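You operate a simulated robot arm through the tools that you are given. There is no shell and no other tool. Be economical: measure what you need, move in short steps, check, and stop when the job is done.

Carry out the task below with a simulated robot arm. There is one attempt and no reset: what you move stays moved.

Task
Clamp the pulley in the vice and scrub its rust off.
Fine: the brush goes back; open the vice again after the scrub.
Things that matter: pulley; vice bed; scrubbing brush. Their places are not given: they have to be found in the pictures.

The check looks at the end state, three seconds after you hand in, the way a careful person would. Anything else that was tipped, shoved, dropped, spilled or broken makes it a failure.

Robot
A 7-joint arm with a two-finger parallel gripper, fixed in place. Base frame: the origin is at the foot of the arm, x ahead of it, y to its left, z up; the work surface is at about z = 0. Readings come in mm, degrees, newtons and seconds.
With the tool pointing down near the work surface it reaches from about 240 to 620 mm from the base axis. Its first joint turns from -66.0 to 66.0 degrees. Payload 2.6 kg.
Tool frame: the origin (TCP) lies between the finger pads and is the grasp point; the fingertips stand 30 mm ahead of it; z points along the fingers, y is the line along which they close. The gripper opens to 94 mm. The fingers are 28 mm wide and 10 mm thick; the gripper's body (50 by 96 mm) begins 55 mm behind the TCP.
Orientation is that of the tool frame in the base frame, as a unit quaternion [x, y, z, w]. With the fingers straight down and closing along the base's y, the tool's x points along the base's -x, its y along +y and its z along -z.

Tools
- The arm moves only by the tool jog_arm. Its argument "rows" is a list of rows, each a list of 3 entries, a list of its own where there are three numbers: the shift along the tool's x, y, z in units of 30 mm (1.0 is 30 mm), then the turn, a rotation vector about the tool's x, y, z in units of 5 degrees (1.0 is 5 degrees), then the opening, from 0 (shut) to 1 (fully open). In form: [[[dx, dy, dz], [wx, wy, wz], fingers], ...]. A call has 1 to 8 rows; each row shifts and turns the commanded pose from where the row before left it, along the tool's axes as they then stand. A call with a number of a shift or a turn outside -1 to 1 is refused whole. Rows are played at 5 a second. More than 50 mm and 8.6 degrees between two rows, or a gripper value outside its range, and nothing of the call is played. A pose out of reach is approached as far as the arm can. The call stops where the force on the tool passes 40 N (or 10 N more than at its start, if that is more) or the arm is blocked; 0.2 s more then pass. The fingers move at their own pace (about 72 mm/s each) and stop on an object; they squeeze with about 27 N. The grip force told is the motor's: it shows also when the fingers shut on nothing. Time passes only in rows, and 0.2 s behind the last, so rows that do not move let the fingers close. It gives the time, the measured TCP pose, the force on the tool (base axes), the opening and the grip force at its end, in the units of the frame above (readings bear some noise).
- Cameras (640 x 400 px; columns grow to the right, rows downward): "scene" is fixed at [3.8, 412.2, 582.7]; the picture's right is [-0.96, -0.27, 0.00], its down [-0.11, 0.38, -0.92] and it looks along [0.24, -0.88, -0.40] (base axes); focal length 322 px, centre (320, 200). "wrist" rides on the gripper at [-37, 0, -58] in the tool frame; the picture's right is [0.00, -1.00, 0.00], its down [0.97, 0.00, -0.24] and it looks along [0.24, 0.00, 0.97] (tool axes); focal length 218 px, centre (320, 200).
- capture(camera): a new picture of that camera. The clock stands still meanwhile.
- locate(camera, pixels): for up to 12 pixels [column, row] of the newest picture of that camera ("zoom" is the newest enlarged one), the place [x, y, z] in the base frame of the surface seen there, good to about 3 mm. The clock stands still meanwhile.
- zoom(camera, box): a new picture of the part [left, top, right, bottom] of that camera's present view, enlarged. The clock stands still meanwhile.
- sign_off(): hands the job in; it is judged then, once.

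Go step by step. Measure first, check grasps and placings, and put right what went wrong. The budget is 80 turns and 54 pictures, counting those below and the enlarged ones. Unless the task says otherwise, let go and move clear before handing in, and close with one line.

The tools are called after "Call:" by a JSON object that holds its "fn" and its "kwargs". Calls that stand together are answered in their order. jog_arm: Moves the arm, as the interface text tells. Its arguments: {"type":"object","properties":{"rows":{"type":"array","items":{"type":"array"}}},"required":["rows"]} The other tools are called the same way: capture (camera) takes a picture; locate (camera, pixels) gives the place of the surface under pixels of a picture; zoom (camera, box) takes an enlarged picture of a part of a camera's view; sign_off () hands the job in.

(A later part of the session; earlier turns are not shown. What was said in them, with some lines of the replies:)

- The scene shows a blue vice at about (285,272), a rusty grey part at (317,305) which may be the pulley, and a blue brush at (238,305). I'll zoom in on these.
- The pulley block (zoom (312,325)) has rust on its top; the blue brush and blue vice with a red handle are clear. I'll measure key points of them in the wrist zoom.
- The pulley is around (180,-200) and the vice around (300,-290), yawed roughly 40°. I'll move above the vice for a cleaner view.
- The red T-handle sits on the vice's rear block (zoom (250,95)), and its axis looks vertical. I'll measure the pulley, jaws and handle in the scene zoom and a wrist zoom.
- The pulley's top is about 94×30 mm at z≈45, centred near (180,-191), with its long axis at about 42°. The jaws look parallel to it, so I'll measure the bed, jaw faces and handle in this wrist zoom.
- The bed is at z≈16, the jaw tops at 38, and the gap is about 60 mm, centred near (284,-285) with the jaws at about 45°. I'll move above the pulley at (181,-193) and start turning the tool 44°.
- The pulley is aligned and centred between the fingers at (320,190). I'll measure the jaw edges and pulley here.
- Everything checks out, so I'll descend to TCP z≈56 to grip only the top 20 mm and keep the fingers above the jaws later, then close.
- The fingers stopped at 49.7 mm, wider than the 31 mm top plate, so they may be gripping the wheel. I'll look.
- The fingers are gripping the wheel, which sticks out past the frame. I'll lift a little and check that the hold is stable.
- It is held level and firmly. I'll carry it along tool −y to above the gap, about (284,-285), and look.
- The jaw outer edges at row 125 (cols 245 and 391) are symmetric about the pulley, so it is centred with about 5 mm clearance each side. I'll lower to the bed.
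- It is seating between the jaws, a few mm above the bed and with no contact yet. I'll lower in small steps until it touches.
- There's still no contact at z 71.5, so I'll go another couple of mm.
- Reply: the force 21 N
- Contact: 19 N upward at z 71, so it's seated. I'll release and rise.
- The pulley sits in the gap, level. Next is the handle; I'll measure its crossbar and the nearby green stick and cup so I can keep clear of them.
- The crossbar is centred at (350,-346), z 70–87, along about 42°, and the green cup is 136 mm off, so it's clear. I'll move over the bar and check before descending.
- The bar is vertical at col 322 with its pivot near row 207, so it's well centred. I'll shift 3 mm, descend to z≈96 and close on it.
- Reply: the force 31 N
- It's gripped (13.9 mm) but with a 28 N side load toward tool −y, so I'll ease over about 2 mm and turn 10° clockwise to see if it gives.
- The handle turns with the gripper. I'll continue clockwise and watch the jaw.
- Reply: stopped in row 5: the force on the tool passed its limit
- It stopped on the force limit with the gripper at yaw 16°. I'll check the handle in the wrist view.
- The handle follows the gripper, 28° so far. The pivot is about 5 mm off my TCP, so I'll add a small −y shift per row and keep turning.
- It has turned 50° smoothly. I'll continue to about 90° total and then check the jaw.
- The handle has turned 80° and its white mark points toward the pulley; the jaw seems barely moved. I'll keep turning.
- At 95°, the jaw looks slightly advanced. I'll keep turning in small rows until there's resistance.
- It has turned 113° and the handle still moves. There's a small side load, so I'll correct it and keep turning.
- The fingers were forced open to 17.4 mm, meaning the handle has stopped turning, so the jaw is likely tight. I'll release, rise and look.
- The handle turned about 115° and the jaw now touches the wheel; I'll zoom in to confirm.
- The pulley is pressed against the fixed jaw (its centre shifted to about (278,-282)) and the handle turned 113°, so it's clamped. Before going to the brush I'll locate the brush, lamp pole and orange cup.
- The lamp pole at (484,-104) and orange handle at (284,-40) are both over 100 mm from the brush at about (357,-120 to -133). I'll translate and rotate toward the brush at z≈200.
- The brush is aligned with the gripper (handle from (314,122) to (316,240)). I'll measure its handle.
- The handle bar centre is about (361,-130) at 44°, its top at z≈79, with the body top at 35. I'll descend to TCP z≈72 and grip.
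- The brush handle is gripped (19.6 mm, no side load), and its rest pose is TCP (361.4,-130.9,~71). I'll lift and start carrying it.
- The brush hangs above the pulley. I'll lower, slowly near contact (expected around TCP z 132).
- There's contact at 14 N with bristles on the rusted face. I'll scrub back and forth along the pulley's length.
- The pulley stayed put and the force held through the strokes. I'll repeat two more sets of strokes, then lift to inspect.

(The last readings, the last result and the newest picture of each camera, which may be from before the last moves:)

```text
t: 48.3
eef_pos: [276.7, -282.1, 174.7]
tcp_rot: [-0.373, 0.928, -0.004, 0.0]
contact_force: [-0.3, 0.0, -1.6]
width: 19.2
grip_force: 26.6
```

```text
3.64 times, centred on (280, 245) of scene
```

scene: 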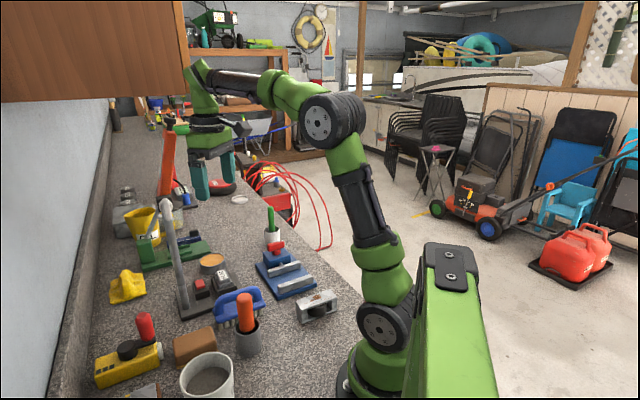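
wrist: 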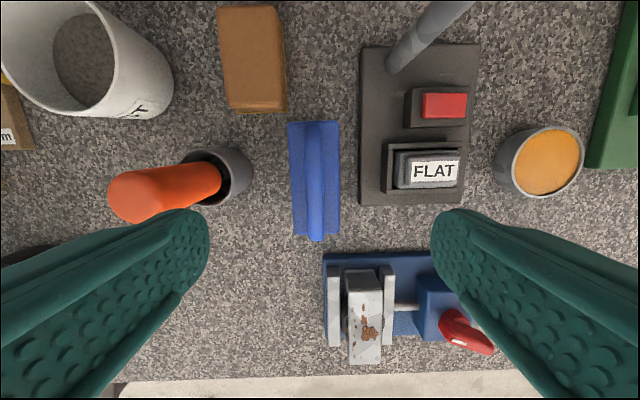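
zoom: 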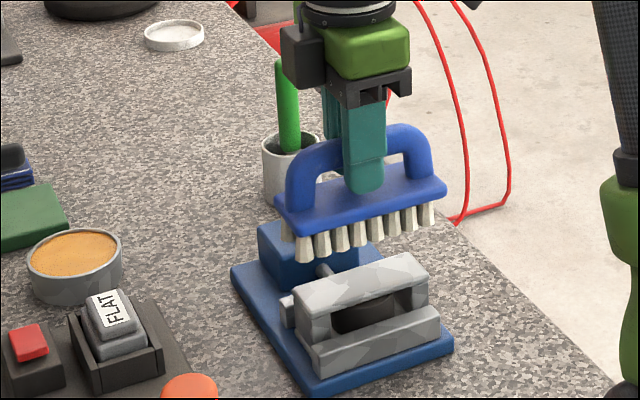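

The pulley's top is clean of rust. I'll carry the brush back to its original spot at (361.4,-130.9).

Call:
{"fn": "jog_arm", "kwargs": {"rows": [[[-0.6, 0.2, 0], [0, 0, 0], 0], [[-0.9, 0.28, 0], [0, 0, 0], 0], [[-0.9, 0.28, 0], [0, 0, 0], 0], [[-0.9, 0.28, 0], [0, 0, 0], 0], [[-0.9, 0.28, 0], [0, 0, 0], 0], [[-0.8, 0.23, 0], [0, 0, 0], 0], [[-0.53, 0.14, 0], [0, 0, 0], 0], [[0, 0, 0], [0, 0, 0], 0]]}}

Call:
{"fn": "jog_arm", "kwargs": {"rows": [[[0, 0, 0.9], [0, 0, 0], 0], [[0, 0, 0.9], [0, 0, 0], 0], [[0, 0, 0.8], [0, 0, 0], 0], [[0, 0, 0.5], [0, 0, 0], 0], [[0, 0, 0.15], [0, 0, 0], 0], [[0, 0, 0.06], [0, 0, 0], 0], [[0, 0, 0], [0, 0, 0], 0]]}}

```text
t: 50.1
eef_pos: [362.8, -128.8, 174.4]
tcp_rot: [-0.374, 0.927, -0.004, 0.0]
contact_force: [-1.2, 0.7, -0.7]
width: 19.2
grip_force: 27.1
```

```text
t: 51.7
eef_pos: [363.0, -130.1, 75.0]
tcp_rot: [-0.374, 0.928, -0.003, 0.0]
contact_force: [-0.5, 0.8, -2.0]
width: 19.3
grip_force: 27.1
```

I'm at z 75 with no contact yet, so I'll lower the last few mm, with a 1.5 mm lateral correction.

Call:
{"fn": "jog_arm", "kwargs": {"rows": [[[0.05, 0, 0.05], [0, 0, 0], 0], [[0, 0, 0.04], [0, 0, 0], 0], [[0, 0, 0.03], [0, 0, 0], 0], [[0, 0, 0], [0, 0, 0], 0]]}}

```text
t: 52.7
eef_pos: [361.3, -131.0, 71.0]
tcp_rot: [-0.373, 0.928, -0.004, 0.001]
contact_force: [-3.6, 1.5, 10.6]
width: 19.2
grip_force: 26.9
```

It touched down (10.6 N) at the original pose. I'll release, rise, and check.

Call:
{"fn": "jog_arm", "kwargs": {"rows": [[[0, 0, 0], [0, 0, 0], 0.4], [[0, 0, 0], [0, 0, 0], 0.6], [[0, 0, -0.5], [0, 0, 0], 0.6], [[0, 0, -1], [0, 0, 0], 0.6], [[0, 0, -1], [0, 0, 0], 0.8], [[0, 0, -1], [0, 0, 0], 1], [[0, 0, -1], [0, 0, 0], 1], [[0, 0, 0], [0, 0, 0], 1]]}}

Call:
{"fn": "capture", "kwargs": {"camera": "wrist"}}

```text
t: 54.5
eef_pos: [363.1, -130.2, 206.7]
tcp_rot: [-0.373, 0.928, -0.004, 0.0]
contact_force: [-1.2, -0.2, 0.1]
width: 94.0
grip_force: 0.0
```

```text
18 pictures are left
```

wrist: 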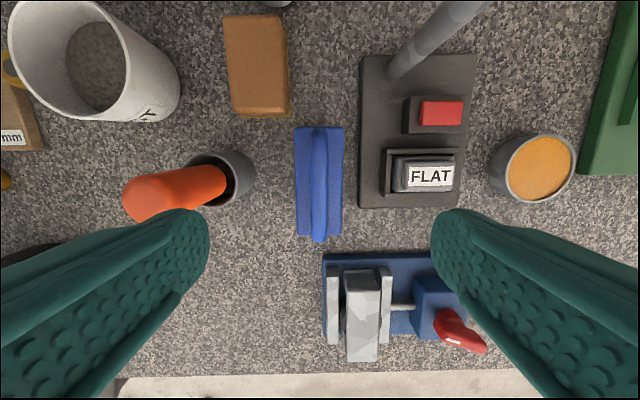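

The brush is back where it was and the pulley top is clean. I'll now go over the vice handle with the gripper turned to yaw −71°, matching the bar.

Call:
{"fn": "jog_arm", "kwargs": {"rows": [[[0.67, -0.622, 0], [0, 0, 1], 1], [[0.613, -0.678, 0], [0, 0, 1], 1], [[0.551, -0.729, 0], [0, 0, 1], 1], [[0.486, -0.774, 0], [0, 0, 1], 1], [[0.417, -0.814, 0], [0, 0, 1], 1], [[0.344, -0.847, 0], [0, 0, 1], 1], [[0.269, -0.873, 0], [0, 0, 1], 1], [[0.192, -0.894, 0], [0, 0, 1], 1]]}}

Call:
{"fn": "jog_arm", "kwargs": {"rows": [[[0, 0, 0], [0, 0, 1], 1], [[0, 0, 0], [0, 0, 1], 1], [[0, 0, 0], [0, 0, 1], 1], [[0, 0, 0], [0, 0, 1], 1], [[0, 0, 0], [0, 0, 1], 1], [[0, 0, 0], [0, 0, 1], 1], [[0, 0, 0], [0, 0, 1], 1], [[0, 0, 0], [0, 0, 1], 1]]}}

Call:
{"fn": "jog_arm", "kwargs": {"rows": [[[0, 0, 0.3], [0, 0, 1], 0.8], [[0, 0, 0.3], [0, 0, 1], 0.8], [[0, 0, 0.3], [0, 0, 1], 0.7], [[0, 0, 0.3], [0, 0, 1], 0.6], [[0, 0, 0.3], [0, 0, 1], 0.6], [[0, 0, 0.3], [0, 0, 1], 0.6], [[0, 0, 0.3], [0, 0, 1], 0.6], [[0, 0, 0], [0, 0, 0], 0.6]]}}

Call:
{"fn": "capture", "kwargs": {"camera": "wrist"}}

```text
t: 56.3
eef_pos: [347.6, -350.1, 209.1]
tcp_rot: [-0.033, 0.999, -0.003, 0.002]
contact_force: [0.2, -0.2, -0.6]
width: 93.9
grip_force: 0.0
```

```text
t: 58.1
eef_pos: [347.8, -350.0, 208.1]
tcp_rot: [0.311, 0.95, -0.003, 0.003]
contact_force: [-0.2, -0.1, 0.4]
width: 94.1
grip_force: 0.1
```

```text
t: 59.9
eef_pos: [348.7, -348.9, 144.2]
tcp_rot: [0.583, 0.813, -0.004, 0.005]
contact_force: [-0.8, -0.2, -0.5]
width: 56.3
grip_force: 0.2
```

```text
17 pictures are left
```

wrist: 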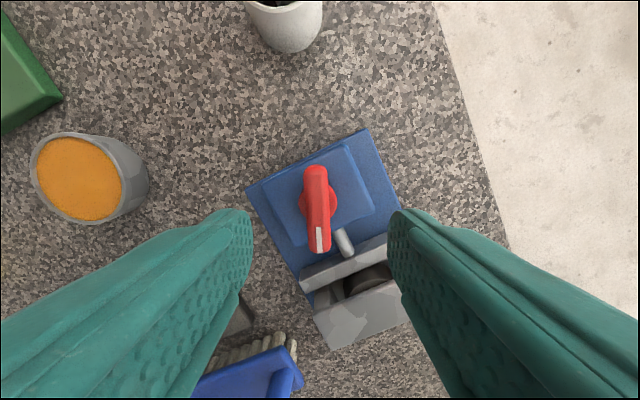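

The bar is at (318,210), tilted about 2.5° from my axis. I'll correct that, descend to z≈96 and grip.

Call:
{"fn": "jog_arm", "kwargs": {"rows": [[[-0.12, 0.04, 0.6], [0, 0, -0.5], 0.6], [[0, 0, 0.6], [0, 0, 0], 0.5], [[0, 0, 0.4], [0, 0, 0], 0.4], [[0, 0, 0], [0, 0, 0], 0.2], [[0, 0, 0], [0, 0, 0], 0], [[0, 0, 0], [0, 0, 0], 0]]}}

```text
t: 61.3
eef_pos: [351.9, -353.5, 95.5]
tcp_rot: [0.564, 0.826, -0.002, 0.004]
contact_force: [3.3, -1.6, -4.8]
width: 13.7
grip_force: 45.4
```

A clean grip with no side load. I'll turn counter-clockwise to open, reversing the earlier path.

Call:
{"fn": "jog_arm", "kwargs": {"rows": [[[0, 0.012, 0], [0, 0, -0.8], 0], [[0, 0.012, 0], [0, 0, -0.8], 0], [[0, 0.012, 0], [0, 0, -0.8], 0], [[0, 0.012, 0], [0, 0, -0.8], 0], [[0, 0.012, 0], [0, 0, -0.8], 0], [[0, 0.012, 0], [0, 0, -0.8], 0], [[0, 0.012, 0], [0, 0, -0.8], 0], [[0, 0, 0], [0, 0, 0], 0]]}}

Call:
{"fn": "jog_arm", "kwargs": {"rows": [[[0, 0.012, 0], [0, 0, -0.8], 0], [[0, 0.012, 0], [0, 0, -0.8], 0], [[0, 0.012, 0], [0, 0, -0.8], 0], [[0, 0.012, 0], [0, 0, -0.8], 0], [[0, 0.012, 0], [0, 0, -0.8], 0], [[0, 0.012, 0], [0, 0, -0.8], 0], [[0, 0.012, 0], [0, 0, -0.8], 0], [[0, 0, 0], [0, 0, 0], 0]]}}

Call:
{"fn": "capture", "kwargs": {"camera": "wrist"}}

```text
t: 63.1
eef_pos: [353.2, -352.8, 95.9]
tcp_rot: [0.347, 0.938, -0.003, 0.002]
contact_force: [4.8, -13.1, -25.8]
width: 14.0
grip_force: 45.5
```

```text
t: 64.9
eef_pos: [353.8, -350.9, 95.5]
tcp_rot: [0.109, 0.994, -0.004, 0.001]
contact_force: [-0.5, -23.8, -25.5]
width: 14.0
grip_force: 44.9
```

```text
16 pictures are left
```

wrist: 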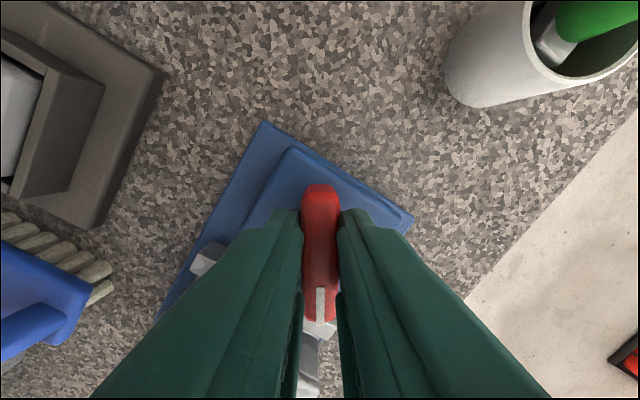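

It has turned 57° with a side and downward load building up (−24, −25 N). I'll relax the command toward the load and continue.

Call:
{"fn": "jog_arm", "kwargs": {"rows": [[[0, -0.03, 0.03], [0, 0, 0], 0], [[0, -0.02, 0.02], [0, 0, 0], 0], [[0, 0, 0], [0, 0, 0], 0]]}}

Call:
{"fn": "jog_arm", "kwargs": {"rows": [[[0, 0.008, 0], [0, 0, -0.8], 0], [[0, 0.008, 0], [0, 0, -0.8], 0], [[0, 0.008, 0], [0, 0, -0.8], 0], [[0, 0.008, 0], [0, 0, -0.8], 0], [[0, 0.008, 0], [0, 0, -0.8], 0], [[0, 0.008, 0], [0, 0, -0.8], 0], [[0, 0.008, 0], [0, 0, -0.8], 0], [[0, 0, 0], [0, 0, 0], 0]]}}

```text
t: 65.7
eef_pos: [353.4, -349.8, 95.1]
tcp_rot: [0.111, 0.994, -0.003, 0.002]
contact_force: [-21.0, -0.5, 9.3]
width: 14.0
grip_force: 44.6
```

```text
t: 67.5
eef_pos: [354.6, -348.5, 95.3]
tcp_rot: [-0.133, 0.991, -0.003, 0.0]
contact_force: [-26.9, 8.5, 26.6]
width: 13.9
grip_force: 44.8
```

The yaw is now +15°. I'll relieve the load again and finish the remaining 28°.

Call:
{"fn": "jog_arm", "kwargs": {"rows": [[[0.03, 0.01, -0.03], [0, 0, 0], 0], [[0.02, 0.01, -0.01], [0, 0, 0], 0], [[0, 0, 0], [0, 0, 0], 0]]}}

Call:
{"fn": "jog_arm", "kwargs": {"rows": [[[0, 0.01, 0], [0, 0, -0.8], 0], [[0, 0.01, 0], [0, 0, -0.8], 0], [[0, 0.01, 0], [0, 0, -0.8], 0], [[0, 0.01, 0], [0, 0, -0.8], 0], [[0, 0.01, 0], [0, 0, -0.8], 0], [[0, 0.01, 0], [0, 0, -0.8], 0], [[0, 0, 0], [0, 0, -0.4], 0], [[0, 0, 0], [0, 0, 0], 0]]}}

Call:
{"fn": "capture", "kwargs": {"camera": "wrist"}}

```text
t: 68.3
eef_pos: [353.0, -348.9, 95.5]
tcp_rot: [-0.134, 0.991, -0.004, 0.001]
contact_force: [-0.7, -4.0, 4.5]
width: 13.9
grip_force: 45.3
```

```text
t: 70.1
eef_pos: [353.3, -346.1, 96.7]
tcp_rot: [-0.355, 0.935, -0.004, 0.001]
contact_force: [22.8, -15.1, -20.7]
width: 14.0
grip_force: 45.2
```

```text
15 pictures are left
```

wrist: 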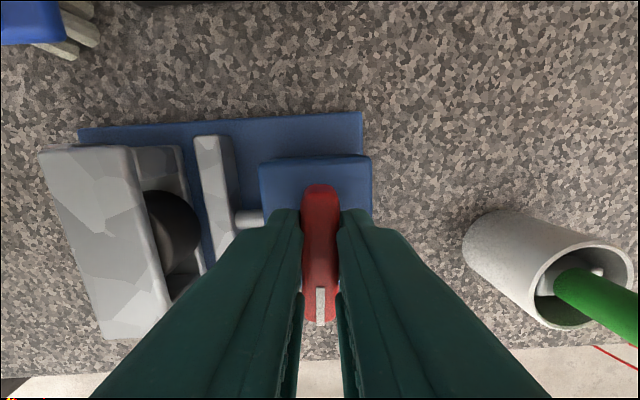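

The handle is back at its starting angle and the jaw has pulled away from the wheel (gap at about (200,230)). I'll release and rise clear.

Call:
{"fn": "jog_arm", "kwargs": {"rows": [[[0, -0.03, 0.02], [0, 0, 0], 0], [[0, 0, 0], [0, 0, 0], 0.3], [[0, 0, 0], [0, 0, 0], 0.5], [[0, 0, -1], [0, 0, 0], 0.5], [[0, 0, -1], [0, 0, 0], 0.6], [[0, 0, -1], [0, 0, 0], 0.8], [[0, 0.8, -1], [0, 0, 0], 1], [[0, 0.5, 0], [0, 0, 0], 1]]}}

Call:
{"fn": "capture", "kwargs": {"camera": "wrist"}}

Call:
{"fn": "capture", "kwargs": {"camera": "scene"}}

Call:
{"fn": "zoom", "kwargs": {"camera": "scene", "box": [200, 190, 340, 330]}}

```text
t: 71.9
eef_pos: [326.6, -316.8, 216.6]
tcp_rot: [-0.353, 0.936, -0.005, 0.0]
contact_force: [0.7, 0.6, -0.1]
width: 94.1
grip_force: 0.0
```

```text
14 pictures are left
```

wrist: 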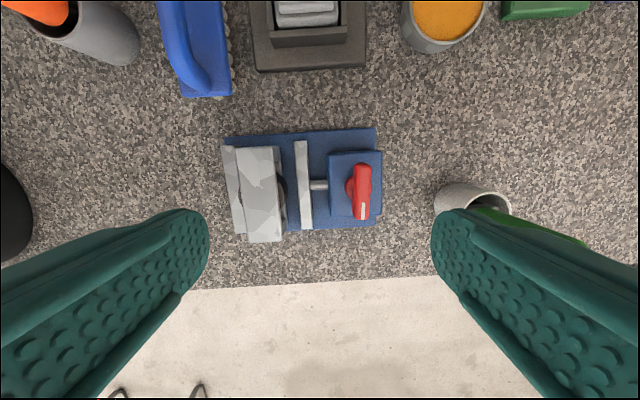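

```text
13 pictures are left
```

scene: 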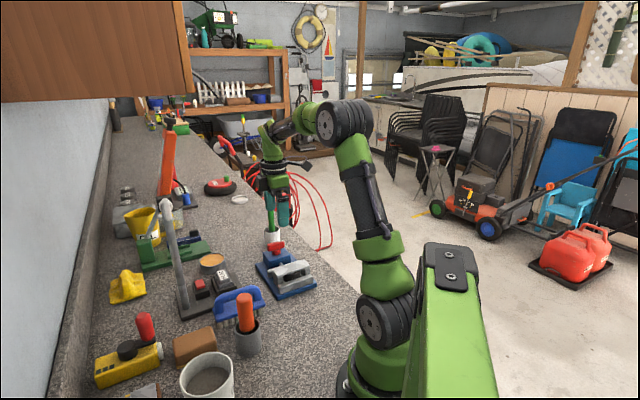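

```text
2.86 times, centred on (270, 260) of scene
```

zoom: 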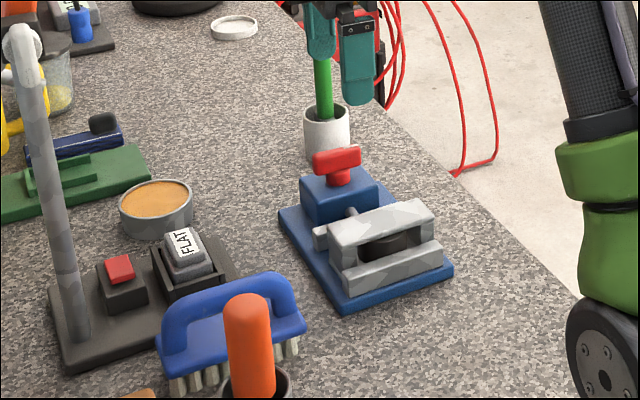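

The vice is open with its handle back, the clean pulley sits in the bed, the brush is in its place and nothing else moved. The arm is clear, so I'm handing in.

Call:
{"fn": "sign_off", "kwargs": {}}

```text
The job is handed in.
```

The pulley was clamped and its rust scrubbed off; the vice is open again with the pulley still in its bed, the brush is back in its original spot, and the job is handed in.
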